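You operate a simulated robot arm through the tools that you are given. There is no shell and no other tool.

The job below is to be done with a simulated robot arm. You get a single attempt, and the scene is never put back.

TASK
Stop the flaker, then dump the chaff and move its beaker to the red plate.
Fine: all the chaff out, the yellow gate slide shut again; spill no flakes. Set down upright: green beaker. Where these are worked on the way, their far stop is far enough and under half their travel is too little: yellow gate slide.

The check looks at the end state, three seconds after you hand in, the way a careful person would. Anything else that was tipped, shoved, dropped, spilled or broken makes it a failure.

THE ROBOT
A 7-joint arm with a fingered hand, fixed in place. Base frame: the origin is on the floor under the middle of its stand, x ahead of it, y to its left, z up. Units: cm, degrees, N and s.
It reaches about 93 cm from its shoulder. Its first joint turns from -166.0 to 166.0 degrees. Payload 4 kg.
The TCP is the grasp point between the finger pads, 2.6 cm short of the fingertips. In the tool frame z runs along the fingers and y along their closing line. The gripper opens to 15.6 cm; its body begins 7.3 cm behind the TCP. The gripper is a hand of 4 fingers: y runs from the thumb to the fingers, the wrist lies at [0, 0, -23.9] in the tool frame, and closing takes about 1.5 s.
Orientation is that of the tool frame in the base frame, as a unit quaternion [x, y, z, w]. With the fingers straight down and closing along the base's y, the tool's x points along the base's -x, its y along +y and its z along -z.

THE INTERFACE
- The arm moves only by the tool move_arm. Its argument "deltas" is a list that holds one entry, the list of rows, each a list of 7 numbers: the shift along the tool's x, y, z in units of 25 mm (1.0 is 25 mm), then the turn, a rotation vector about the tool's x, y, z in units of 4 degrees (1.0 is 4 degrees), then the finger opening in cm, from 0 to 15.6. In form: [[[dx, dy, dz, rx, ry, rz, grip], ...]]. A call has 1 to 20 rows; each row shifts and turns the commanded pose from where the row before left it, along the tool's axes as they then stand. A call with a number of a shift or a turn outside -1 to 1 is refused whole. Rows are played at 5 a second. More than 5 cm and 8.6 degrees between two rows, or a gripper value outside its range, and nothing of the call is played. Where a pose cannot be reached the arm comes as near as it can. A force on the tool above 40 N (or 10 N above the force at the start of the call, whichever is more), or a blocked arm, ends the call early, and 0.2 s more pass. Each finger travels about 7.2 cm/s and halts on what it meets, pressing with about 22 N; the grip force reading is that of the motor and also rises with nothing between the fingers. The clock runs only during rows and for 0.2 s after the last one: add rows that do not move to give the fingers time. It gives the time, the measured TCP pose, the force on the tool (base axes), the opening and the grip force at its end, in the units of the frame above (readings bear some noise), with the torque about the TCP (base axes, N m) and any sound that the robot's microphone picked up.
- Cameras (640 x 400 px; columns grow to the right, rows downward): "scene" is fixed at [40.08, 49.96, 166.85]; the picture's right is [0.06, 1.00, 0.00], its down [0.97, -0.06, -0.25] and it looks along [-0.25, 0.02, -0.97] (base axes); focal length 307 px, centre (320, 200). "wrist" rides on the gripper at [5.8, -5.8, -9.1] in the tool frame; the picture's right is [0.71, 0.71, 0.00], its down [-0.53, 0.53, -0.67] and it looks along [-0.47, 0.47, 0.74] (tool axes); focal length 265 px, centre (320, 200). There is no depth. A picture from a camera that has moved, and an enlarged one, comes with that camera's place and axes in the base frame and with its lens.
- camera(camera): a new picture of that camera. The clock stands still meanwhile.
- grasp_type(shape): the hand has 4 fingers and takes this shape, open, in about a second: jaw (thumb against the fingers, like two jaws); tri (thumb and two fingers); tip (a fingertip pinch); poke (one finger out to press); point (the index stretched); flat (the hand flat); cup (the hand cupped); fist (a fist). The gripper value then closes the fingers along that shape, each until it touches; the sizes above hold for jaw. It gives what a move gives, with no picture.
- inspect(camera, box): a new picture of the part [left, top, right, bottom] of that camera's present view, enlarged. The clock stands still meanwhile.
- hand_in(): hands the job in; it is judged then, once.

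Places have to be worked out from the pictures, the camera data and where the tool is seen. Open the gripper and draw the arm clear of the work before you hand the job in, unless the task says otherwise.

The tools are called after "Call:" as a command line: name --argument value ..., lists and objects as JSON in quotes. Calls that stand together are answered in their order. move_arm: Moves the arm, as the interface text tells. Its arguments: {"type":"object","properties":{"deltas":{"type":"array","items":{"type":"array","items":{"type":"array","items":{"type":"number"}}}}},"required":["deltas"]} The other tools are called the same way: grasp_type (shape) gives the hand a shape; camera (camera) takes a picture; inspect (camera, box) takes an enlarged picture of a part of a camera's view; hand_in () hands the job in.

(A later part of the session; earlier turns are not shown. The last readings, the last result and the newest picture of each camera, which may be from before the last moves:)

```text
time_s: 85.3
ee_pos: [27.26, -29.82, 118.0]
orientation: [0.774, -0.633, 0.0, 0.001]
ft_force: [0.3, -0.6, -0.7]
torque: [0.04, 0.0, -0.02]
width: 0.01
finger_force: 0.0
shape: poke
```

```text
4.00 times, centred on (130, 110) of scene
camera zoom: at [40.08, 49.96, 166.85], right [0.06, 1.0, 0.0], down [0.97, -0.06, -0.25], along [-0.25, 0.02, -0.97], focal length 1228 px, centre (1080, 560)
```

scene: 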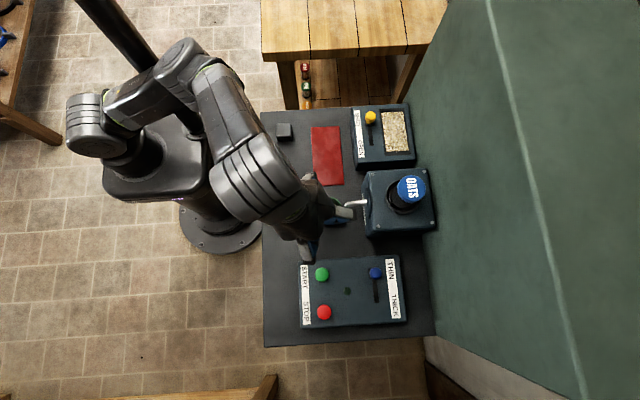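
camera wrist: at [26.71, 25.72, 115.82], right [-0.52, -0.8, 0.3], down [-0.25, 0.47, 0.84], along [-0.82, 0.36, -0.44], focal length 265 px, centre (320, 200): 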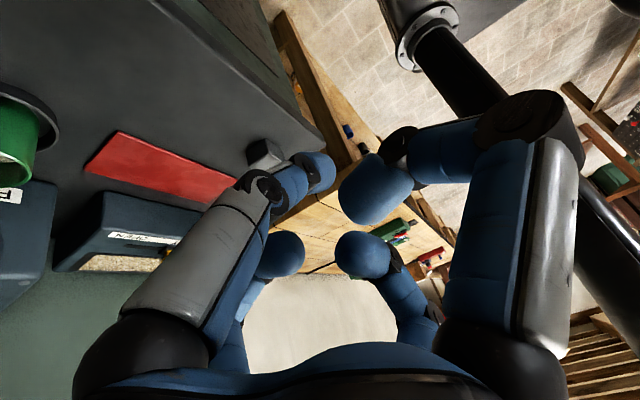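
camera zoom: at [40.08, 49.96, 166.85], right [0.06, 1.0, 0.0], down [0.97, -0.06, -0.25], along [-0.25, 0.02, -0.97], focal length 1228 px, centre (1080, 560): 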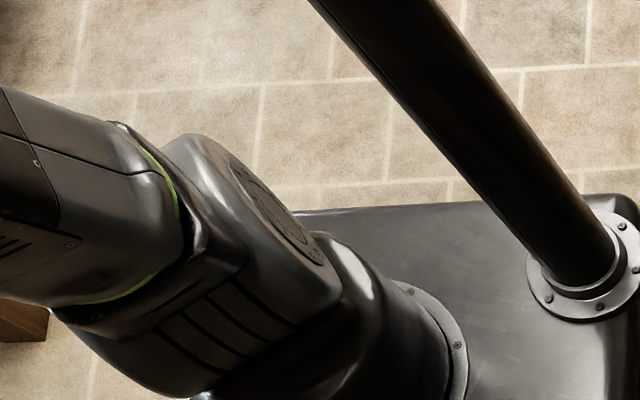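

The evidence points to the forearm-roll joint being near its 166° stop (the wrist is in its flipped branch), which is why the elbow cannot centre. I'll flip the wrist: first swing the hand outward toward alignment with the forearm, in the free area.

Call:
move_arm --deltas '[[[0.368, -0.369, 0.138, 0.486, 0.844, 0, 15.6], [0.36, -0.364, 0.172, 0.486, 0.844, 0, 15.6], [0.348, -0.358, 0.205, 0.486, 0.844, 0, 15.6], [0.335, -0.35, 0.237, 0.486, 0.844, 0, 15.6], [0.32, -0.341, 0.268, 0.486, 0.844, 0, 15.6], [0.304, -0.332, 0.298, 0.486, 0.844, 0, 15.6], [0.285, -0.321, 0.327, 0.486, 0.844, 0, 15.6], [0.265, -0.31, 0.354, 0.486, 0.844, 0, 15.6], [0.243, -0.297, 0.379, 0.486, 0.844, 0, 15.6], [0.22, -0.284, 0.403, 0.486, 0.844, 0, 15.6], [0.196, -0.27, 0.424, 0.486, 0.844, 0, 15.6], [0.17, -0.255, 0.444, 0.486, 0.844, 0, 15.6], [0.143, -0.24, 0.462, 0.486, 0.844, 0, 15.6], [0.116, -0.224, 0.477, 0.486, 0.844, 0, 15.6], [0.087, -0.207, 0.491, 0.486, 0.844, 0, 15.6], [0.058, -0.191, 0.502, 0.486, 0.844, 0, 15.6], [0.028, -0.173, 0.51, 0.486, 0.844, 0, 15.6], [-0.002, -0.156, 0.517, 0.486, 0.844, 0, 15.6], [0, 0, 0, 0, 0, 0, 15.6]]]'

Call:
inspect --camera "scene" --box '[0, 0, 60, 400]'

```text
time_s: 89.3
ee_pos: [46.65, -42.78, 111.79]
orientation: [0.634, -0.517, 0.567, 0.096]
ft_force: [0.2, 0.6, -0.2]
torque: [-0.02, -0.02, 0.03]
width: 0.0
finger_force: 0.1
shape: poke
```

```text
1.00 times, centred on (30, 200) of scene (not enlarged: the box is as wide or as high as the picture)
camera zoom: at [40.08, 49.96, 166.85], right [0.06, 1.0, 0.0], down [0.97, -0.06, -0.25], along [-0.25, 0.02, -0.97], focal length 307 px, centre (610, 200)
```

zoom: 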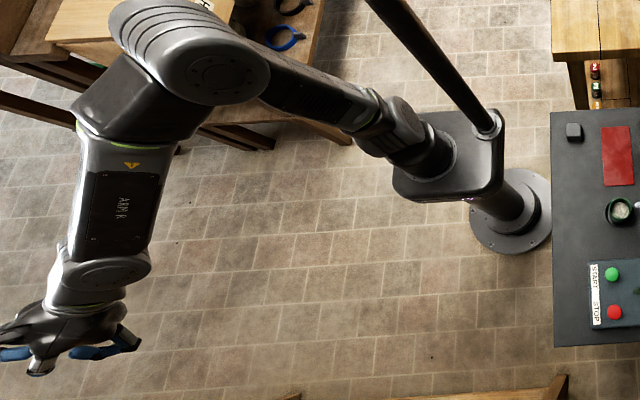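

The hand is now within about 10° of the forearm's line. I carry it around that line the free way: first to the left by about 50°, pivoting about the wrist.

Call:
move_arm --deltas '[[[-0.334, -0.562, -0.022, 0.843, -0.5, 0, 15.6], [-0.334, -0.562, -0.022, 0.843, -0.5, 0, 15.6], [-0.334, -0.562, -0.022, 0.843, -0.5, 0, 15.6], [-0.334, -0.562, -0.022, 0.843, -0.5, 0, 15.6], [-0.334, -0.562, -0.022, 0.843, -0.5, 0, 15.6], [-0.334, -0.562, -0.022, 0.843, -0.5, 0, 15.6], [-0.334, -0.562, -0.022, 0.843, -0.5, 0, 15.6], [-0.334, -0.562, -0.022, 0.843, -0.5, 0, 15.6], [-0.334, -0.562, -0.022, 0.843, -0.5, 0, 15.6], [-0.334, -0.562, -0.022, 0.843, -0.5, 0, 15.6], [-0.334, -0.562, -0.022, 0.843, -0.5, 0, 15.6], [-0.334, -0.562, -0.022, 0.843, -0.5, 0, 15.6], [-0.334, -0.562, -0.022, 0.843, -0.5, 0, 15.6], [0, 0, 0, 0, 0, 0, 15.6]]]'

Call:
inspect --camera "scene" --box '[0, 0, 60, 400]'

```text
time_s: 92.3
ee_pos: [54.61, -21.99, 115.6]
orientation: [0.732, -0.278, 0.564, -0.263]
ft_force: [-0.2, -0.2, 1.2]
torque: [0.01, 0.01, -0.04]
width: 0.01
finger_force: 0.2
shape: poke
out of reach, approached as far as the arm can: row 1, 2
```

```text
1.00 times, centred on (30, 200) of scene (not enlarged: the box is as wide or as high as the picture)
camera zoom: at [40.08, 49.96, 166.85], right [0.06, 1.0, 0.0], down [0.97, -0.06, -0.25], along [-0.25, 0.02, -0.97], focal length 307 px, centre (610, 200)
```

zoom: 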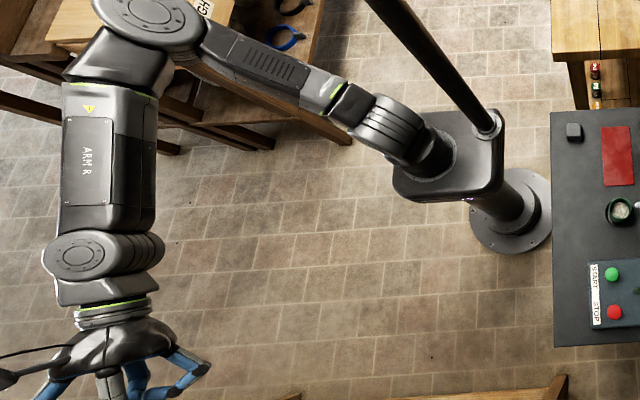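

The elbow has now moved clearly to the right side (about 10 cm). I continue around: next raise the hand above the forearm line.

Call:
move_arm --deltas '[[[0.645, -0.115, -0.022, 0.172, 0.968, 0, 15.6], [0.645, -0.115, -0.022, 0.172, 0.968, 0, 15.6], [0.645, -0.115, -0.022, 0.172, 0.968, 0, 15.6], [0.645, -0.115, -0.022, 0.172, 0.968, 0, 15.6], [0.645, -0.115, -0.022, 0.172, 0.968, 0, 15.6], [0.645, -0.115, -0.022, 0.172, 0.968, 0, 15.6], [0.645, -0.115, -0.022, 0.172, 0.968, 0, 15.6], [0.645, -0.115, -0.022, 0.172, 0.968, 0, 15.6], [0.645, -0.115, -0.022, 0.172, 0.968, 0, 15.6], [0.645, -0.115, -0.022, 0.172, 0.968, 0, 15.6], [0, 0, 0, 0, 0, 0, 15.6]]]'

Call:
inspect --camera "scene" --box '[0, 0, 60, 400]'

```text
time_s: 94.7
ee_pos: [52.82, -31.05, 128.91]
orientation: [0.487, -0.316, 0.79, -0.198]
ft_force: [-0.3, 0.1, -0.2]
torque: [0.01, 0.0, -0.02]
width: 0.02
finger_force: 0.1
shape: poke
```

```text
1.00 times, centred on (30, 200) of scene (not enlarged: the box is as wide or as high as the picture)
camera zoom: at [40.08, 49.96, 166.85], right [0.06, 1.0, 0.0], down [0.97, -0.06, -0.25], along [-0.25, 0.02, -0.97], focal length 307 px, centre (610, 200)
```

zoom: 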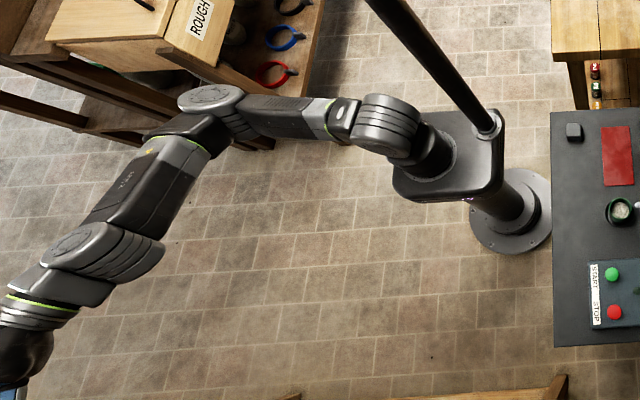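

The elbow is now far to the right and low, well away from the mast. I swing the hand on around to pointing down, pivoting about the wrist, and check halfway.

Call:
move_arm --deltas '[[[-0.443, 0.476, -0.022, -0.714, -0.665, 0, 15.6], [-0.443, 0.476, -0.022, -0.714, -0.665, 0, 15.6], [-0.443, 0.476, -0.022, -0.714, -0.665, 0, 15.6], [-0.443, 0.476, -0.022, -0.714, -0.665, 0, 15.6], [-0.443, 0.476, -0.022, -0.714, -0.665, 0, 15.6], [-0.443, 0.476, -0.022, -0.714, -0.665, 0, 15.6], [-0.443, 0.476, -0.022, -0.714, -0.665, 0, 15.6], [-0.443, 0.476, -0.022, -0.714, -0.665, 0, 15.6], [-0.443, 0.476, -0.022, -0.714, -0.665, 0, 15.6], [-0.443, 0.476, -0.022, -0.714, -0.665, 0, 15.6], [-0.443, 0.476, -0.022, -0.714, -0.665, 0, 15.6], [-0.443, 0.476, -0.022, -0.714, -0.665, 0, 15.6], [0, 0, 0, 0, 0, 0, 15.6]]]'

Call:
inspect --camera "scene" --box '[0, 0, 60, 400]'

```text
time_s: 97.5
ee_pos: [51.66, -30.55, 109.96]
orientation: [0.718, -0.467, 0.501, -0.126]
ft_force: [0.1, -0.2, 0.2]
torque: [-0.02, 0.0, -0.02]
width: 0.01
finger_force: 0.0
shape: poke
```

```text
1.00 times, centred on (30, 200) of scene (not enlarged: the box is as wide or as high as the picture)
camera zoom: at [40.08, 49.96, 166.85], right [0.06, 1.0, 0.0], down [0.97, -0.06, -0.25], along [-0.25, 0.02, -0.97], focal length 307 px, centre (610, 200)
```

zoom: 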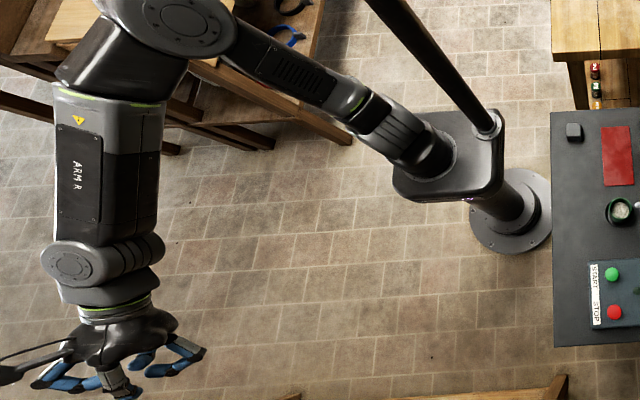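

The elbow came back up but stays slightly right of the hand's plane. I test stretching outward here, with the hand pointing outward, to see which side the elbow takes.

Call:
move_arm --deltas '[[[0.316, -0.069, 0.505, 0, 0, 0, 15.6], [0.316, -0.069, 0.505, 0, 0, 0, 15.6], [0.316, -0.069, 0.505, 0, 0, 0, 15.6], [0.316, -0.069, 0.505, 0, 0, 0, 15.6], [0.316, -0.069, 0.505, 0, 0, 0, 15.6], [0.316, -0.069, 0.505, 0, 0, 0, 15.6], [0.316, -0.069, 0.505, 0, 0, 0, 15.6], [0.316, -0.069, 0.505, 0, 0, 0, 15.6], [0, 0, 0, 0, 0, 0, 15.6]]]'

Call:
inspect --camera "scene" --box '[0, 0, 60, 400]'

```text
time_s: 99.5
ee_pos: [61.27, -37.86, 109.84]
orientation: [0.719, -0.466, 0.501, -0.126]
ft_force: [0.0, -0.5, 0.2]
torque: [-0.01, -0.02, 0.01]
width: 0.0
finger_force: 0.1
shape: poke
```

```text
1.00 times, centred on (30, 200) of scene (not enlarged: the box is as wide or as high as the picture)
camera zoom: at [40.08, 49.96, 166.85], right [0.06, 1.0, 0.0], down [0.97, -0.06, -0.25], along [-0.25, 0.02, -0.97], focal length 307 px, centre (610, 200)
```

zoom: 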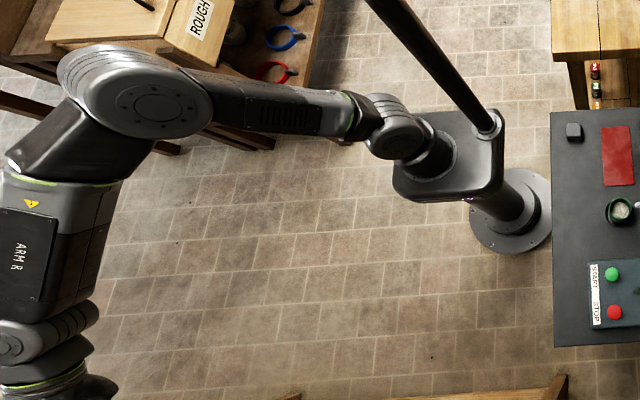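

Excellent: the elbow now stays clearly on the right (about (8, −21)) while stretched. I bring the hand down to vertical, pivoting at the wrist, to confirm it is free.

Call:
move_arm --deltas '[[[-0.443, 0.477, -0.022, -0.716, -0.664, 0, 15.6], [-0.443, 0.477, -0.022, -0.716, -0.664, 0, 15.6], [-0.443, 0.477, -0.022, -0.716, -0.664, 0, 15.6], [-0.443, 0.477, -0.022, -0.716, -0.664, 0, 15.6], [-0.443, 0.477, -0.022, -0.716, -0.664, 0, 15.6], [-0.443, 0.477, -0.022, -0.716, -0.664, 0, 15.6], [-0.443, 0.477, -0.022, -0.716, -0.664, 0, 15.6], [-0.443, 0.477, -0.022, -0.716, -0.664, 0, 15.6], [-0.443, 0.477, -0.022, -0.716, -0.664, 0, 15.6], [-0.443, 0.477, -0.022, -0.716, -0.664, 0, 15.6], [-0.443, 0.477, -0.022, -0.716, -0.664, 0, 15.6], [-0.443, 0.477, -0.022, -0.716, -0.664, 0, 15.6], [-0.443, 0.477, -0.022, -0.716, -0.664, 0, 15.6], [-0.443, 0.477, -0.022, -0.716, -0.664, 0, 15.6], [-0.443, 0.477, -0.022, -0.716, -0.664, 0, 15.6], [-0.443, 0.477, -0.022, -0.716, -0.664, 0, 15.6], [0, 0, 0, 0, 0, 0, 15.6]]]'

Call:
inspect --camera "scene" --box '[0, 0, 60, 400]'

```text
time_s: 103.1
ee_pos: [41.02, -30.73, 97.02]
orientation: [0.839, -0.544, -0.002, 0.002]
ft_force: [-0.1, 0.5, -0.6]
torque: [-0.03, 0.0, 0.03]
width: 0.0
finger_force: 0.0
shape: poke
```

```text
1.00 times, centred on (30, 200) of scene (not enlarged: the box is as wide or as high as the picture)
camera zoom: at [40.08, 49.96, 166.85], right [0.06, 1.0, 0.0], down [0.97, -0.06, -0.25], along [-0.25, 0.02, -0.97], focal length 307 px, centre (610, 200)
```

zoom: 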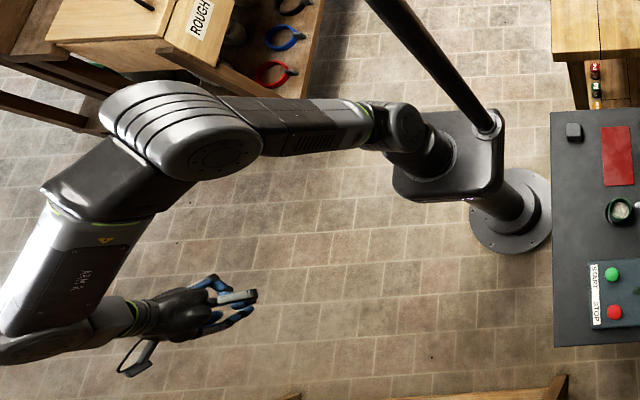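

The hand is vertical without any limit and the elbow is centred (about (16, −8)). Now I raise it and sweep counter-clockwise toward the bench as a pure turn about the base.

Call:
move_arm --deltas '[[[0, 0, -0.5, 0, 0, 0, 15.6], [0, 0, -0.9, 0, 0, 0, 15.6], [0, 0, -0.9, 0, 0, 0, 15.6], [0, 0, -0.9, 0, 0, 0, 15.6], [0, 0, -0.9, 0, 0, 0, 15.6], [0, 0, -0.9, 0, 0, 0, 15.6], [0, 0, -0.9, 0, 0, 0, 15.6], [-0.545, -0.923, 0, 0, 0, -0.75, 15.6], [-0.545, -0.923, 0, 0, 0, -0.75, 15.6], [-0.545, -0.923, 0, 0, 0, -0.75, 15.6], [-0.545, -0.923, 0, 0, 0, -0.75, 15.6], [-0.545, -0.923, 0, 0, 0, -0.75, 15.6], [-0.545, -0.923, 0, 0, 0, -0.75, 15.6], [-0.545, -0.923, 0, 0, 0, -0.75, 15.6], [-0.545, -0.923, 0, 0, 0, -0.75, 15.6], [-0.545, -0.923, 0, 0, 0, -0.75, 15.6], [-0.545, -0.923, 0, 0, 0, -0.75, 15.6], [-0.545, -0.923, 0, 0, 0, -0.75, 15.6], [-0.545, -0.923, 0, 0, 0, -0.75, 15.6], [0, 0, 0, 0, 0, 0, 15.6]]]'

Call:
inspect --camera "scene" --box '[0, 0, 60, 400]'

```text
time_s: 107.3
ee_pos: [51.63, -0.93, 111.69]
orientation: [0.966, -0.259, -0.003, -0.001]
ft_force: [0.1, -0.1, 0.7]
torque: [0.01, -0.01, 0.02]
width: 0.0
finger_force: 0.0
shape: poke
```

```text
1.00 times, centred on (30, 200) of scene (not enlarged: the box is as wide or as high as the picture)
camera zoom: at [40.08, 49.96, 166.85], right [0.06, 1.0, 0.0], down [0.97, -0.06, -0.25], along [-0.25, 0.02, -0.97], focal length 307 px, centre (610, 200)
```

zoom: 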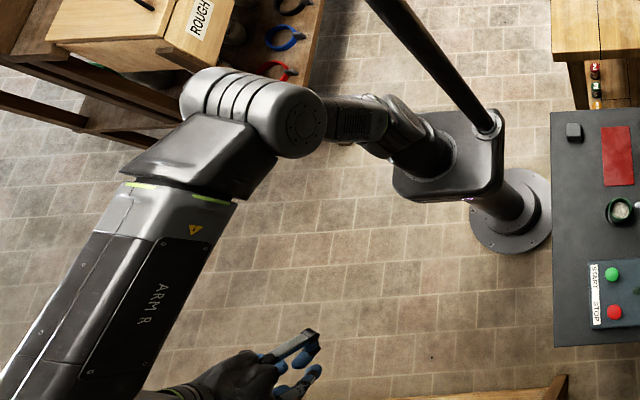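

The elbow follows nicely, staying nearly in the hand's plane. I continue the turn toward the bench by another 54°.

Call:
move_arm --deltas '[[[-0.545, -0.923, 0, 0, 0, -0.75, 15.6], [-0.545, -0.923, 0, 0, 0, -0.75, 15.6], [-0.545, -0.923, 0, 0, 0, -0.75, 15.6], [-0.545, -0.923, 0, 0, 0, -0.75, 15.6], [-0.545, -0.923, 0, 0, 0, -0.75, 15.6], [-0.545, -0.923, 0, 0, 0, -0.75, 15.6], [-0.545, -0.923, 0, 0, 0, -0.75, 15.6], [-0.545, -0.923, 0, 0, 0, -0.75, 15.6], [-0.545, -0.923, 0, 0, 0, -0.75, 15.6], [-0.545, -0.923, 0, 0, 0, -0.75, 15.6], [-0.545, -0.923, 0, 0, 0, -0.75, 15.6], [-0.545, -0.923, 0, 0, 0, -0.75, 15.6], [-0.545, -0.923, 0, 0, 0, -0.75, 15.6], [-0.545, -0.923, 0, 0, 0, -0.75, 15.6], [-0.545, -0.923, 0, 0, 0, -0.75, 15.6], [-0.545, -0.923, 0, 0, 0, -0.75, 15.6], [-0.545, -0.923, 0, 0, 0, -0.75, 15.6], [-0.545, -0.923, 0, 0, 0, -0.75, 15.6], [0, 0, 0, 0, 0, 0, 15.6]]]'

Call:
inspect --camera "scene" --box '[0, 0, 60, 400]'

Call:
camera --camera "wrist"

```text
time_s: 111.3
ee_pos: [31.13, 40.95, 111.59]
orientation: [0.978, 0.208, -0.003, -0.002]
ft_force: [0.1, 0.2, 0.2]
torque: [0.02, 0.02, 0.0]
width: 0.01
finger_force: 0.1
shape: poke
```

```text
1.00 times, centred on (30, 200) of scene (not enlarged: the box is as wide or as high as the picture)
camera zoom: at [40.08, 49.96, 166.85], right [0.06, 1.0, 0.0], down [0.97, -0.06, -0.25], along [-0.25, 0.02, -0.97], focal length 307 px, centre (610, 200)
```

zoom: 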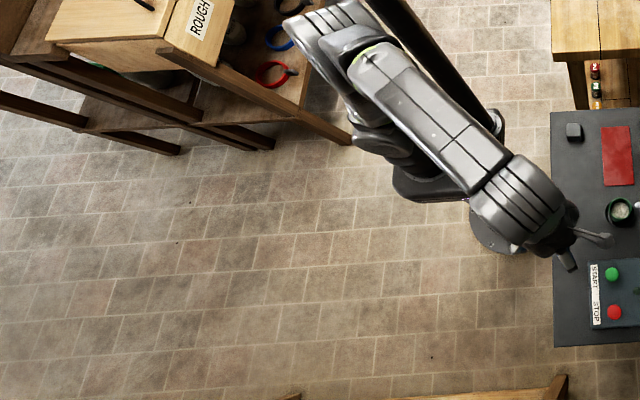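

```text
taken
camera wrist: at [34.12, 48.64, 120.96], right [0.93, -0.36, -0.01], down [-0.26, -0.7, 0.67], along [-0.24, -0.62, -0.74], focal length 265 px, centre (320, 200)
```

wrist: 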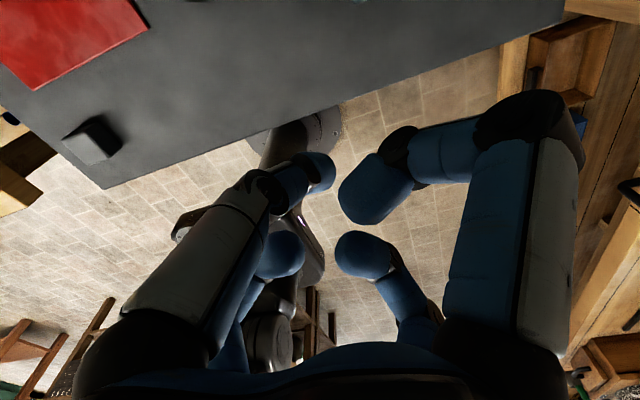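

The arm is over the bench edge now with the elbow clear. I extend a little outward and lower, and start turning the hand about its axis so the wrist camera will look outward over the bench.

Call:
move_arm --deltas '[[[0.571, -0.328, 0.36, 0, 0, 0, 15.6], [0.571, -0.328, 0.36, 0, 0, 0, 15.6], [0.571, -0.328, 0.36, 0, 0, 0, 15.6], [0.571, -0.328, 0.36, 0, 0, 0, 15.6], [0, 0, 0, 0, 0, 1, 15.6], [0, 0, 0, 0, 0, 1, 15.6], [0, 0, 0, 0, 0, 1, 15.6], [0, 0, 0, 0, 0, 1, 15.6], [0, 0, 0, 0, 0, 1, 15.6], [0, 0, 0, 0, 0, 1, 15.6], [0, 0, 0, 0, 0, 1, 15.6], [0, 0, 0, 0, 0, 1, 15.6], [0, 0, 0, 0, 0, 1, 15.6], [0, 0, 0, 0, 0, 1, 15.6], [0, 0, 0, 0, 0, 1, 15.6], [0, 0, 0, 0, 0, 1, 15.6], [0, 0, 0, 0, 0, 1, 15.6], [0, 0, 0, 0, 0, 1, 15.6], [0, 0, 0, 0, 0, 1, 15.6], [0, 0, 0, 0, 0, 0, 15.6]]]'

Call:
camera --camera "scene"

```text
time_s: 115.5
ee_pos: [35.03, 46.08, 108.3]
orientation: [0.951, -0.31, -0.002, 0.001]
ft_force: [-0.2, 0.9, -0.2]
torque: [-0.02, -0.01, 0.0]
width: 0.0
finger_force: 0.1
shape: poke
```

```text
taken
```

scene: 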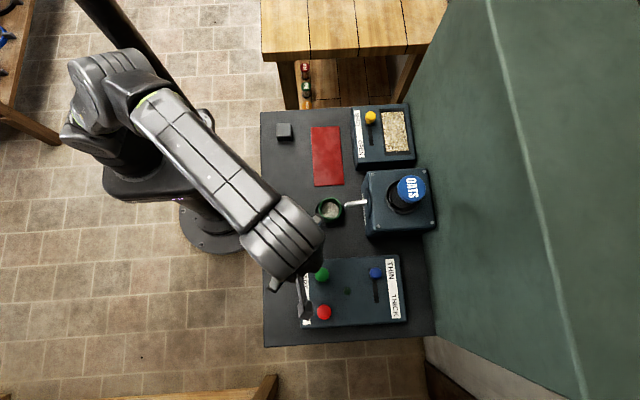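

The posture is good (elbow at about (8, 20), free of the mast). I keep turning the hand about its axis toward 45° so the camera faces outward and the fingers lie on the diagonals.

Call:
move_arm --deltas '[[[0, 0, 0, 0, 0, 1, 15.6], [0, 0, 0, 0, 0, 1, 15.6], [0, 0, 0, 0, 0, 1, 15.6], [0, 0, 0, 0, 0, 1, 15.6], [0, 0, 0, 0, 0, 1, 15.6], [0, 0, 0, 0, 0, 1, 15.6], [0, 0, 0, 0, 0, 1, 15.6], [0, 0, 0, 0, 0, 1, 15.6], [0, 0, 0, 0, 0, 1, 15.6], [0, 0, 0, 0, 0, 1, 15.6], [0, 0, 0, 0, 0, 1, 15.6], [0, 0, 0, 0, 0, 1, 15.6], [0, 0, 0, 0, 0, 1, 15.6], [0, 0, 0, 0, 0, 1, 15.6], [0, 0, 0, 0, 0, 1, 15.6], [0, 0, 0, 0, 0, 1, 15.6], [0, 0, 0, 0, 0, 1, 15.6], [0, 0, 0, 0, 0, 1, 15.6], [0, 0, 0, 0, 0, 1, 15.6], [0, 0, 0, 0, 0, 1, 15.6]]]'

Call:
camera --camera "wrist"

```text
time_s: 119.7
ee_pos: [35.04, 46.22, 108.29]
orientation: [-0.529, 0.849, 0.002, -0.003]
ft_force: [-0.1, 0.7, 0.1]
torque: [0.0, 0.03, 0.03]
width: 0.0
finger_force: 0.0
shape: poke
```

```text
taken
camera wrist: at [37.7, 38.47, 117.45], right [-0.95, -0.32, 0.0], down [-0.24, 0.7, 0.67], along [-0.22, 0.63, -0.74], focal length 265 px, centre (320, 200)
```

wrist: 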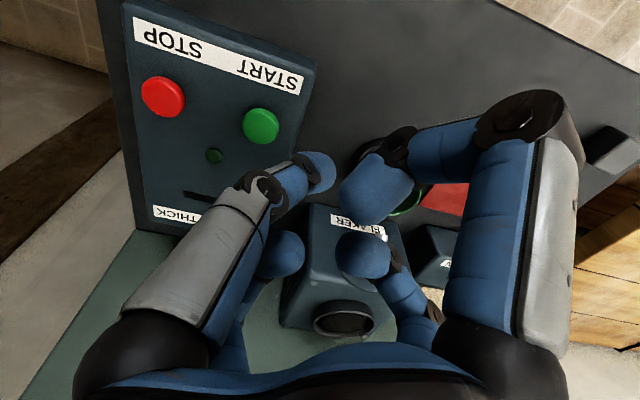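

The view faces outward now. I sweep over toward the gate box at z ≈ 110 while leaning the fingers about 32° to the left (−x), which keeps the wrist and elbow away from the mast.

Call:
move_arm --deltas '[[[-0.014, 0.759, -0.042, 0, 0, 1, 15.6], [0.039, 0.758, -0.042, 0, 0, 1, 15.6], [0.092, 0.753, -0.042, 0, 0, 1, 15.6], [0.145, 0.745, -0.042, 0, 0, 1, 15.6], [0.196, 0.733, -0.042, 0, 0, 1, 15.6], [0.246, 0.718, -0.042, -0.885, 0.454, 0, 15.6], [0.247, 0.72, 0.01, -0.885, 0.454, 0, 15.6], [0.245, 0.717, 0.062, -0.885, 0.454, 0, 15.6], [0.243, 0.712, 0.115, -0.885, 0.454, 0, 15.6], [0.238, 0.703, 0.166, -0.885, 0.454, 0, 15.6], [0.232, 0.691, 0.217, -0.885, 0.454, 0, 15.6], [0.224, 0.676, 0.267, -0.885, 0.454, 0, 15.6], [0.215, 0.658, 0.315, -0.885, 0.454, 0, 15.6], [0, 0, 0, 0, 0, 0, 15.6]]]'

Call:
camera --camera "scene"

Call:
camera --camera "wrist"

```text
time_s: 122.7
ee_pos: [13.12, 57.35, 109.88]
orientation: [-0.36, 0.891, 0.181, -0.21]
ft_force: [-0.4, 0.0, -0.1]
torque: [0.0, 0.02, -0.01]
width: 0.0
finger_force: 0.2
shape: poke
```

```text
taken
```

scene: 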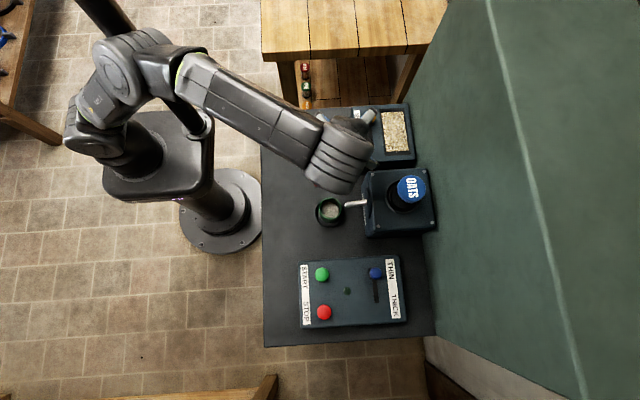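

```text
taken
camera wrist: at [17.19, 47.75, 116.29], right [-0.86, -0.03, 0.51], down [0.38, 0.62, 0.69], along [-0.33, 0.79, -0.52], focal length 265 px, centre (320, 200)
```

wrist: 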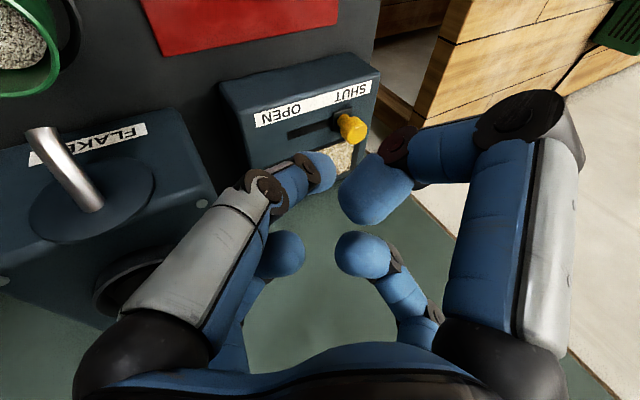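

The knob's top is at about (2.2, 65.1, 99), the box top at z ≈ 96.4, and the slot runs to x ≈ 8.7. A left lean would put the hand over the knob, so instead I'll lean the fingers outward (which also draws the elbow right). First I back off over the bench, upright, and begin turning the hand.

Call:
move_arm --deltas '[[[-0.224, -0.529, -0.218, 0.885, -0.454, 0, 15.6], [-0.23, -0.541, -0.178, 0.885, -0.454, 0, 15.6], [-0.235, -0.551, -0.137, 0.885, -0.454, 0, 15.6], [-0.239, -0.558, -0.095, 0.885, -0.454, 0, 15.6], [-0.241, -0.562, -0.053, 0.885, -0.454, 0, 15.6], [-0.242, -0.564, -0.01, 0.885, -0.454, 0, 15.6], [-0.242, -0.564, 0.032, 0.885, -0.454, 0, 15.6], [-0.24, -0.56, 0.074, 0.885, -0.454, 0, 15.6], [-0.237, -0.555, 0.116, 0, 0, 0, 15.6], [-0.237, -0.555, 0.116, 0, 0, 0, 15.6], [0, 0, 0, 0, 0, -1, 15.6], [0, 0, 0, 0, 0, -1, 15.6], [0, 0, 0, 0, 0, -1, 15.6], [0, 0, 0, 0, 0, -1, 15.6], [0, 0, 0, 0, 0, -1, 15.6], [0, 0, 0, 0, 0, -1, 15.6], [0, 0, 0, 0, 0, -1, 15.6], [0, 0, 0, 0, 0, -1, 15.6], [0, 0, 0, 0, 0, -1, 15.6], [0, 0, 0, 0, 0, 0, 15.6]]]'

```text
time_s: 126.9
ee_pos: [26.91, 51.41, 106.75]
orientation: [-0.643, 0.766, 0.002, -0.002]
ft_force: [0.2, 0.0, -0.1]
torque: [0.0, -0.01, 0.03]
width: 0.0
finger_force: 0.1
shape: poke
```

Upright at (26.9, 51.4, 106.8). I continue the turn about the hand axis so that the poke finger will end up on the upper side when leaning outward.

Call:
move_arm --deltas '[[[0, 0, 0, 0, 0, -1, 15.6], [0, 0, 0, 0, 0, -1, 15.6], [0, 0, 0, 0, 0, -1, 15.6], [0, 0, 0, 0, 0, -1, 15.6], [0, 0, 0, 0, 0, -1, 15.6], [0, 0, 0, 0, 0, -1, 15.6], [0, 0, 0, 0, 0, -1, 15.6], [0, 0, 0, 0, 0, -1, 15.6], [0, 0, 0, 0, 0, -1, 15.6], [0, 0, 0, 0, 0, -1, 15.6], [0, 0, 0, 0, 0, -1, 15.6], [0, 0, 0, 0, 0, -1, 15.6], [0, 0, 0, 0, 0, -1, 15.6], [0, 0, 0, 0, 0, -1, 15.6], [0, 0, 0, 0, 0, -1, 15.6], [0, 0, 0, 0, 0, -1, 15.6], [0, 0, 0, 0, 0, -1, 15.6], [0, 0, 0, 0, 0, -1, 15.6], [0, 0, 0, 0, 0, 0, 15.6]]]'

Call:
move_arm --deltas '[[[0, -0.145, 0, 1, 0, 0, 15.6], [0, -0.145, 0.01, 1, 0, 0, 15.6], [0, -0.143, 0.02, 1, 0, 0, 15.6], [0, -0.142, 0.03, 1, 0, 0, 15.6], [0, -0.139, 0.04, 1, 0, 0, 15.6], [0, -0.136, 0.05, 1, 0, 0, 15.6], [0, 0, 0, 0, 0, 0, 15.6]]]'

Call:
camera --camera "scene"

```text
time_s: 130.9
ee_pos: [26.96, 51.52, 106.82]
orientation: [0.97, -0.242, -0.003, 0.0]
ft_force: [-0.7, 0.4, -0.3]
torque: [-0.02, -0.02, 0.01]
width: 0.0
finger_force: 0.1
shape: poke
```

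```text
time_s: 132.5
ee_pos: [28.27, 53.19, 106.97]
orientation: [0.948, -0.24, 0.047, -0.203]
ft_force: [-0.3, 0.8, -0.1]
torque: [-0.02, -0.05, -0.03]
width: 0.02
finger_force: 0.1
shape: poke
```

```text
taken
```

scene: 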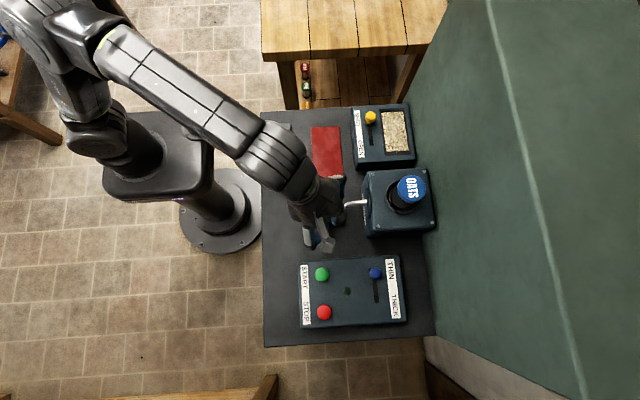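

No limits so far; elbow at about (3, 15), still clear. I lean further outward to about 44° and check the elbow again.

Call:
move_arm --deltas '[[[0, -0.132, 0.06, 1, 0, 0, 15.6], [0, -0.128, 0.068, 1, 0, 0, 15.6], [0, -0.123, 0.077, 1, 0, 0, 15.6], [0, -0.117, 0.085, 1, 0, 0, 15.6], [0, -0.111, 0.093, 1, 0, 0, 15.6], [0, 0, 0, 0, 0, 0, 15.6]]]'

Call:
inspect --camera "scene" --box '[0, 0, 60, 400]'

Call:
camera --camera "wrist"

```text
time_s: 133.9
ee_pos: [28.78, 55.14, 106.78]
orientation: [0.899, -0.226, 0.088, -0.364]
ft_force: [0.4, 0.6, -1.1]
torque: [0.0, -0.01, -0.04]
width: 0.0
finger_force: 0.1
shape: poke
```

```text
1.00 times, centred on (30, 200) of scene (not enlarged: the box is as wide or as high as the picture)
camera zoom: at [40.08, 49.96, 166.85], right [0.06, 1.0, 0.0], down [0.97, -0.06, -0.25], along [-0.25, 0.02, -0.97], focal length 307 px, centre (610, 200)
```

zoom: 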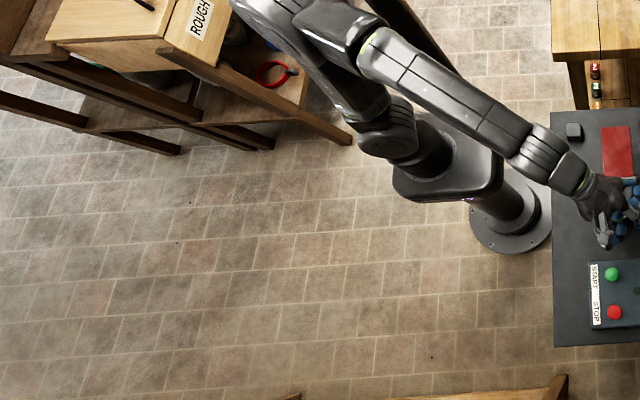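

```text
taken
camera wrist: at [33.03, 50.48, 117.42], right [0.38, -0.78, -0.49], down [-0.86, -0.5, 0.12], along [-0.34, 0.38, -0.86], focal length 265 px, centre (320, 200)
```

wrist: 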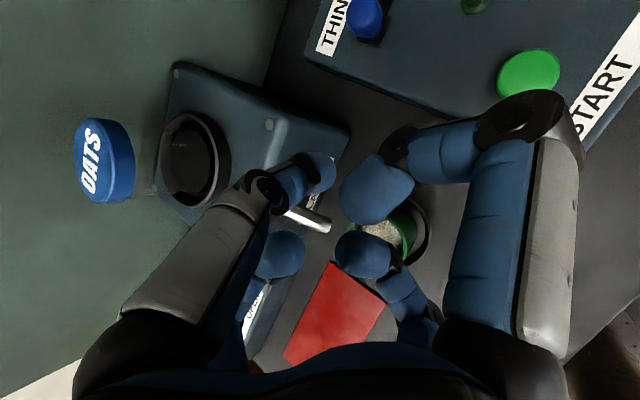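

The elbow is near upright here, so I hold this pose. I check how the "point" hand shape looks, since a straighter single finger would be easier to hook behind the small knob.

Call:
grasp_type --shape "point"

Call:
camera --camera "wrist"

Call:
inspect --camera "scene" --box '[240, 140, 400, 240]'

```text
time_s: 134.8
ee_pos: [28.87, 55.1, 106.8]
orientation: [0.9, -0.226, 0.089, -0.363]
ft_force: [-0.4, -0.6, 0.8]
torque: [0.02, -0.01, 0.01]
width: 15.01
finger_force: 0.0
shape: point
```

```text
taken
camera wrist: at [33.04, 50.48, 117.44], right [0.38, -0.78, -0.49], down [-0.86, -0.5, 0.12], along [-0.34, 0.38, -0.86], focal length 265 px, centre (320, 200)
```

wrist: 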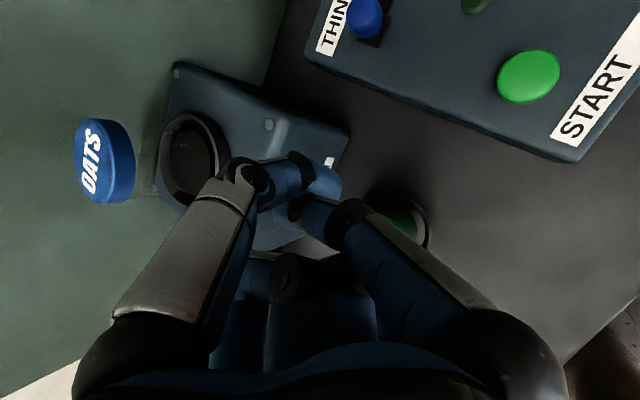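

```text
4.00 times, centred on (320, 190) of scene
camera zoom: at [40.08, 49.96, 166.85], right [0.06, 1.0, 0.0], down [0.97, -0.06, -0.25], along [-0.25, 0.02, -0.97], focal length 1228 px, centre (320, 240)
```

zoom: 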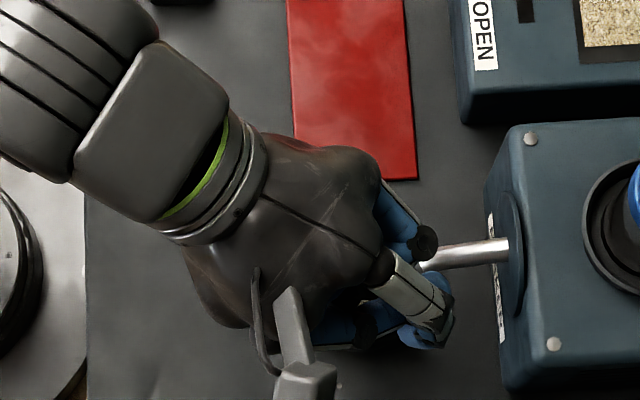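

"Point" is no better. From all readings, the arm seems to prefer centred joints, so turning the hand further counter-clockwise should draw the elbow right; I return to poke and turn the hand about its axis, watching the elbow.

Call:
grasp_type --shape "poke"

Call:
move_arm --deltas '[[[0, 0, 0, 0, 0, -1, 15.6], [0, 0, 0, 0, 0, -1, 15.6], [0, 0, 0, 0, 0, -1, 15.6], [0, 0, 0, 0, 0, -1, 15.6], [0, 0, 0, 0, 0, -1, 15.6], [0, 0, 0, 0, 0, -1, 15.6], [0, 0, 0, 0, 0, -1, 15.6], [0, 0, 0, 0, 0, -1, 15.6], [0, 0, 0, 0, 0, -1, 15.6], [0, 0, 0, 0, 0, -1, 15.6], [0, 0, 0, 0, 0, -1, 15.6], [0, 0, 0, 0, 0, -1, 15.6], [0, 0, 0, 0, 0, -1, 15.6], [0, 0, 0, 0, 0, -1, 15.6], [0, 0, 0, 0, 0, -1, 15.6], [0, 0, 0, 0, 0, -1, 15.6], [0, 0, 0, 0, 0, -1, 15.6], [0, 0, 0, 0, 0, -1, 15.6], [0, 0, 0, 0, 0, -1, 15.6], [0, 0, 0, 0, 0, -1, 15.6]]]'

Call:
inspect --camera "scene" --box '[0, 0, 60, 400]'

```text
time_s: 135.7
ee_pos: [28.87, 55.04, 106.78]
orientation: [0.9, -0.226, 0.087, -0.363]
ft_force: [-0.2, 0.2, -0.1]
torque: [0.0, 0.03, -0.02]
width: 0.0
finger_force: 0.0
shape: poke
```

```text
time_s: 139.9
ee_pos: [28.84, 54.94, 106.75]
orientation: [0.834, 0.406, 0.302, -0.221]
ft_force: [0.0, 0.5, -0.2]
torque: [0.01, -0.03, -0.01]
width: 0.0
finger_force: 0.1
shape: poke
```

```text
1.00 times, centred on (30, 200) of scene (not enlarged: the box is as wide or as high as the picture)
camera zoom: at [40.08, 49.96, 166.85], right [0.06, 1.0, 0.0], down [0.97, -0.06, -0.25], along [-0.25, 0.02, -0.97], focal length 307 px, centre (610, 200)
```

zoom: 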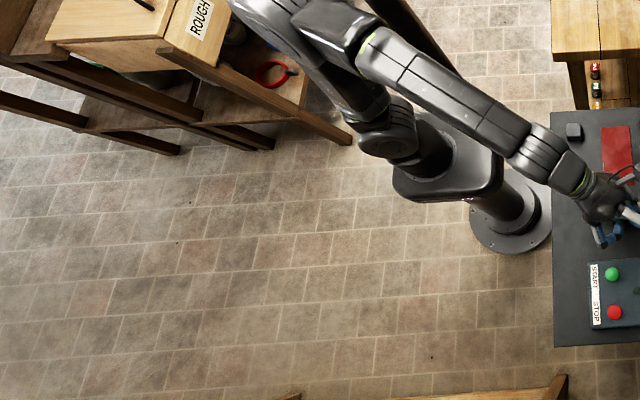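

Turning the hand made no difference to the elbow. So I'll work nearly stretched, where the elbow lies close to the hand's own direction: I re-orient the hand (fingers leaning about 20° to the left, poke finger on the −x side) over the bench at z ≈ 108.

Call:
move_arm --deltas '[[[-0.09, -0.078, -0.047, 0.34, -0.813, -0.41, 15.6], [-0.09, -0.078, -0.047, 0.34, -0.813, -0.41, 15.6], [-0.09, -0.078, -0.047, 0.34, -0.813, -0.41, 15.6], [-0.09, -0.078, -0.047, 0.34, -0.813, -0.41, 15.6], [-0.09, -0.078, -0.047, 0.34, -0.813, -0.41, 15.6], [-0.09, -0.078, -0.047, 0.34, -0.813, -0.41, 15.6], [-0.09, -0.078, -0.047, 0.34, -0.813, -0.41, 15.6], [-0.09, -0.078, -0.047, 0.34, -0.813, -0.41, 15.6], [-0.09, -0.078, -0.047, 0.34, -0.813, -0.41, 15.6], [-0.09, -0.078, -0.047, 0.34, -0.813, -0.41, 15.6], [-0.09, -0.078, -0.047, 0.34, -0.813, -0.41, 15.6], [-0.09, -0.078, -0.047, 0.34, -0.813, -0.41, 15.6], [-0.09, -0.078, -0.047, 0.34, -0.813, -0.41, 15.6], [-0.09, -0.078, -0.047, 0.34, -0.813, -0.41, 15.6], [-0.09, -0.078, -0.047, 0.34, -0.813, -0.41, 15.6], [-0.09, -0.078, -0.047, 0.34, -0.813, -0.41, 15.6], [-0.09, -0.078, -0.047, 0.34, -0.813, -0.41, 15.6], [0, 0, 0, 0, 0, 0, 15.6]]]'

Call:
camera --camera "scene"

Call:
camera --camera "wrist"

```text
time_s: 143.7
ee_pos: [24.69, 52.2, 107.97]
orientation: [0.702, 0.69, -0.151, -0.092]
ft_force: [-0.6, 0.3, 1.4]
torque: [-0.01, 0.02, 0.0]
width: 0.0
finger_force: 0.0
shape: poke
```

```text
taken
```

scene: 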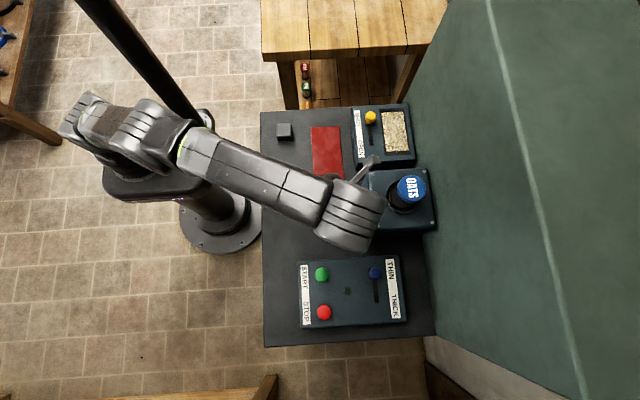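

```text
taken
camera wrist: at [22.31, 58.93, 118.05], right [0.67, 0.68, -0.3], down [0.72, -0.49, 0.49], along [0.19, -0.55, -0.82], focal length 265 px, centre (320, 200)
```

wrist: 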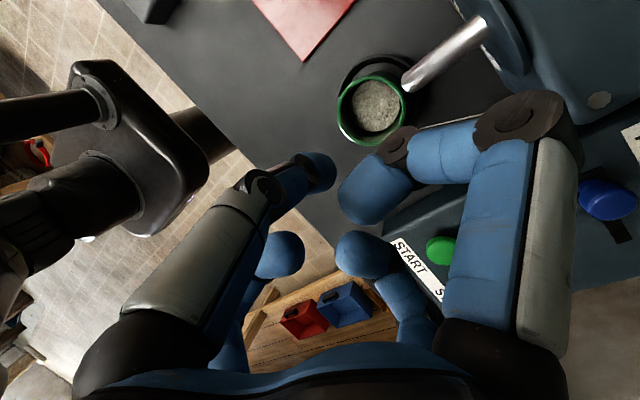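

The elbow is now right in the hand's plane, at about (15, 24), and the wrist camera sees the beaker and spout clearly. I move toward the gate box at a safe height, turning the hand about 24° so its fingers keep clear of the flaker.

Call:
move_arm --deltas '[[[0.391, -0.723, 0.298, 0, 0, 1, 15.6], [0.339, -0.749, 0.298, 0, 0, 1, 15.6], [0.286, -0.771, 0.298, 0, 0, 1, 15.6], [0.232, -0.789, 0.298, 0, 0, 1, 15.6], [0.176, -0.803, 0.298, 0, 0, 1, 15.6], [0.12, -0.813, 0.298, 0, 0, 1, 15.6], [0.07, -0.4, 0.2, 0.244, 0.506, 0, 15.6], [0.07, -0.4, 0.2, 0.244, 0.506, 0, 15.6], [0, 0, 0, 0, 0, 0, 15.6]]]'

Call:
camera --camera "scene"

Call:
camera --camera "wrist"

```text
time_s: 145.7
ee_pos: [11.12, 58.98, 106.64]
orientation: [0.833, 0.524, -0.15, -0.091]
ft_force: [0.6, -0.2, 0.7]
torque: [0.0, -0.01, 0.01]
width: 0.0
finger_force: 0.1
shape: poke
```

```text
taken
```

scene: 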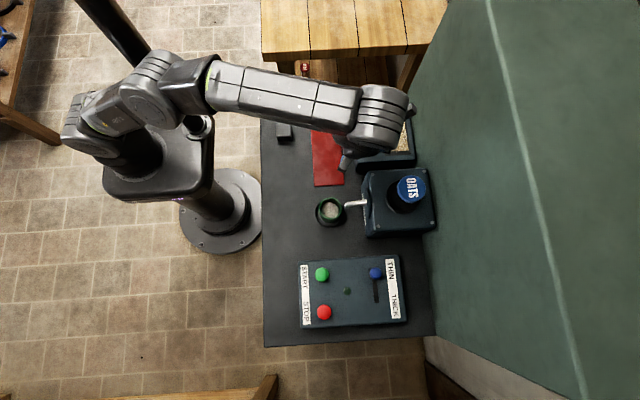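

```text
taken
camera wrist: at [11.64, 66.94, 116.11], right [0.89, 0.33, -0.33], down [0.46, -0.7, 0.55], along [-0.05, -0.64, -0.77], focal length 265 px, centre (320, 200)
```

wrist: 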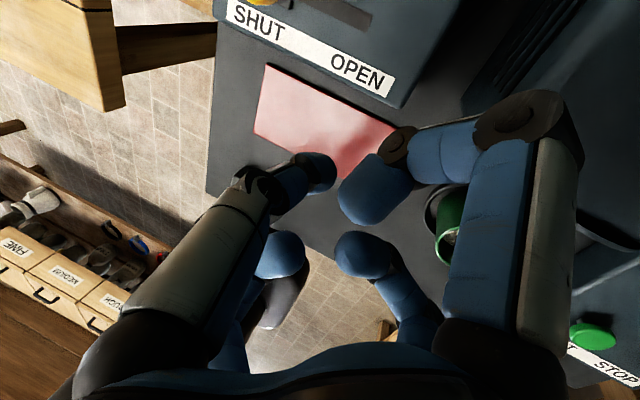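

Clear so far (elbow near (7, 25)). I continue toward a hover point just −x of the knob.

Call:
move_arm --deltas '[[[0.108, -0.73, 0.478, 0, 0, 0, 15.6], [0.108, -0.73, 0.478, 0, 0, 0, 15.6], [0.108, -0.73, 0.478, 0, 0, 0, 15.6], [0.108, -0.73, 0.478, 0, 0, 0, 15.6], [0.108, -0.73, 0.478, 0, 0, 0, 15.6], [0, 0, 0, 0, 0, 0, 15.6]]]'

Call:
camera --camera "scene"

Call:
camera --camera "wrist"

```text
time_s: 147.1
ee_pos: [1.96, 63.98, 103.45]
orientation: [0.834, 0.524, -0.15, -0.089]
ft_force: [-0.2, -0.7, 0.4]
torque: [0.05, 0.04, -0.04]
width: 0.0
finger_force: 0.1
shape: poke
out of reach, approached as far as the arm can: row 5
```

```text
taken
```

scene: 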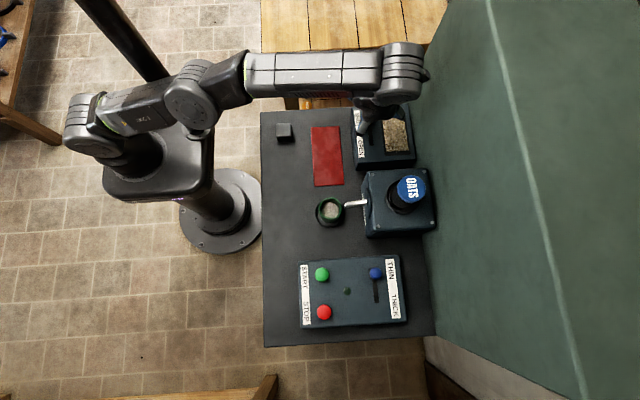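

```text
taken
camera wrist: at [2.51, 71.82, 112.98], right [0.89, 0.33, -0.33], down [0.46, -0.7, 0.55], along [-0.05, -0.64, -0.77], focal length 265 px, centre (320, 200)
```

wrist: 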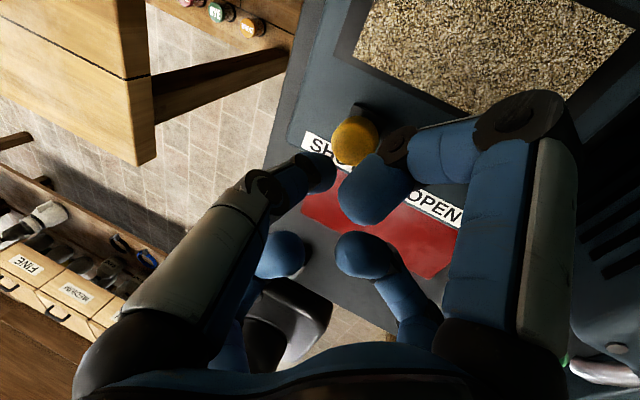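

The hover was just at the reach limit, and the knob is confirmed at about (2.2, 65.2). I step to its −x side and come down beside it, staying a little toward −y for now.

Call:
move_arm --deltas '[[[-0.226, -0.289, 0.334, 0, 0, 0, 15.6], [-0.226, -0.289, 0.334, 0, 0, 0, 15.6], [0.101, 0.112, 0.393, 0, 0, 0, 15.6], [0.101, 0.112, 0.393, 0, 0, 0, 15.6], [0, 0, 0, 0, 0, 0, 15.6]]]'

Call:
camera --camera "wrist"

Call:
inspect --camera "scene" --box '[340, 60, 440, 160]'

```text
time_s: 148.3
ee_pos: [-0.44, 63.55, 100.37]
orientation: [0.833, 0.525, -0.149, -0.089]
ft_force: [-0.2, -0.1, -0.7]
torque: [0.02, -0.02, 0.04]
width: 0.03
finger_force: 0.1
shape: poke
```

```text
taken
camera wrist: at [0.21, 71.41, 109.88], right [0.89, 0.33, -0.33], down [0.46, -0.7, 0.55], along [-0.05, -0.64, -0.77], focal length 265 px, centre (320, 200)
```

wrist: 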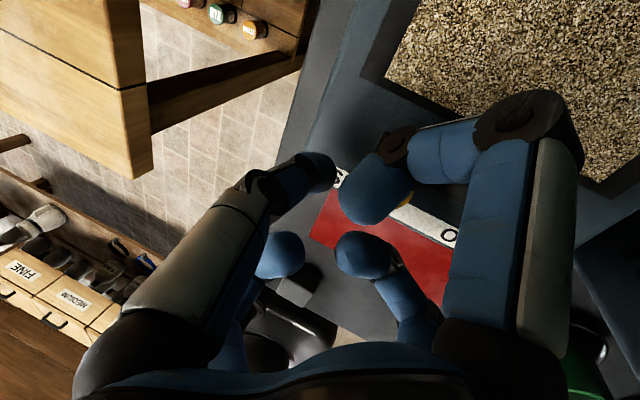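

```text
4.00 times, centred on (390, 110) of scene
camera zoom: at [40.08, 49.96, 166.85], right [0.06, 1.0, 0.0], down [0.97, -0.06, -0.25], along [-0.25, 0.02, -0.97], focal length 1228 px, centre (40, 560)
```

zoom: 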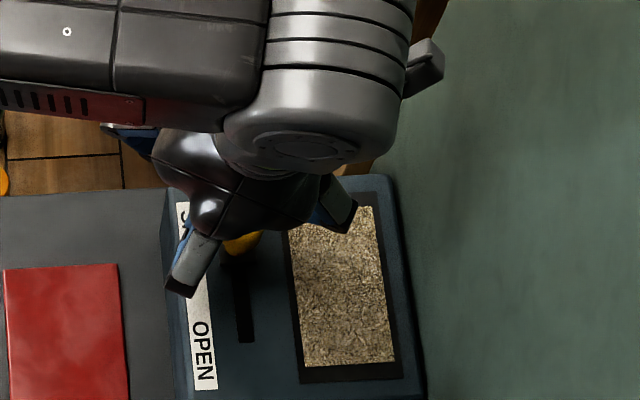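

No contact yet; the tip is at about (−1.2, 63.6, 98.6), just beside the knob. I line up in y and push gently toward +x (OPEN) for the first 2.4 cm.

Call:
move_arm --deltas '[[[0.288, -0.139, 0, 0, 0, 0, 15.6], [0.288, -0.139, 0, 0, 0, 0, 15.6], [0.13, 0.27, -0.11, 0, 0, 0, 15.6], [0.13, 0.27, -0.11, 0, 0, 0, 15.6], [0.13, 0.27, -0.11, 0, 0, 0, 15.6], [0, 0, 0, 0, 0, 0, 15.6]]]'

Call:
camera --camera "wrist"

Call:
inspect --camera "scene" --box '[340, 60, 440, 160]'

```text
time_s: 149.7
ee_pos: [2.07, 65.13, 100.56]
orientation: [0.834, 0.525, -0.148, -0.089]
ft_force: [-0.2, 0.1, 0.8]
torque: [0.03, 0.0, -0.02]
width: 0.0
finger_force: 0.1
shape: poke
```

```text
taken
camera wrist: at [2.68, 73.03, 109.92], right [0.89, 0.33, -0.33], down [0.46, -0.7, 0.55], along [-0.05, -0.64, -0.77], focal length 265 px, centre (320, 200)
```

wrist: 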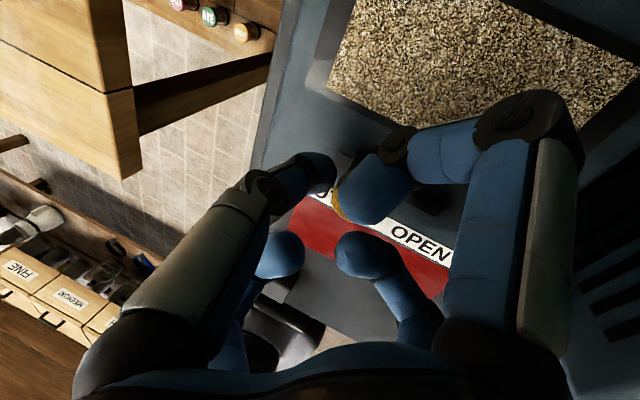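

```text
4.00 times, centred on (390, 110) of scene
camera zoom: at [40.08, 49.96, 166.85], right [0.06, 1.0, 0.0], down [0.97, -0.06, -0.25], along [-0.25, 0.02, -0.97], focal length 1228 px, centre (40, 560)
```

zoom: 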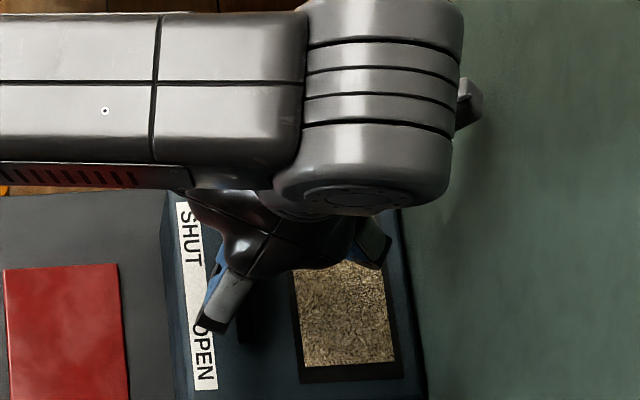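

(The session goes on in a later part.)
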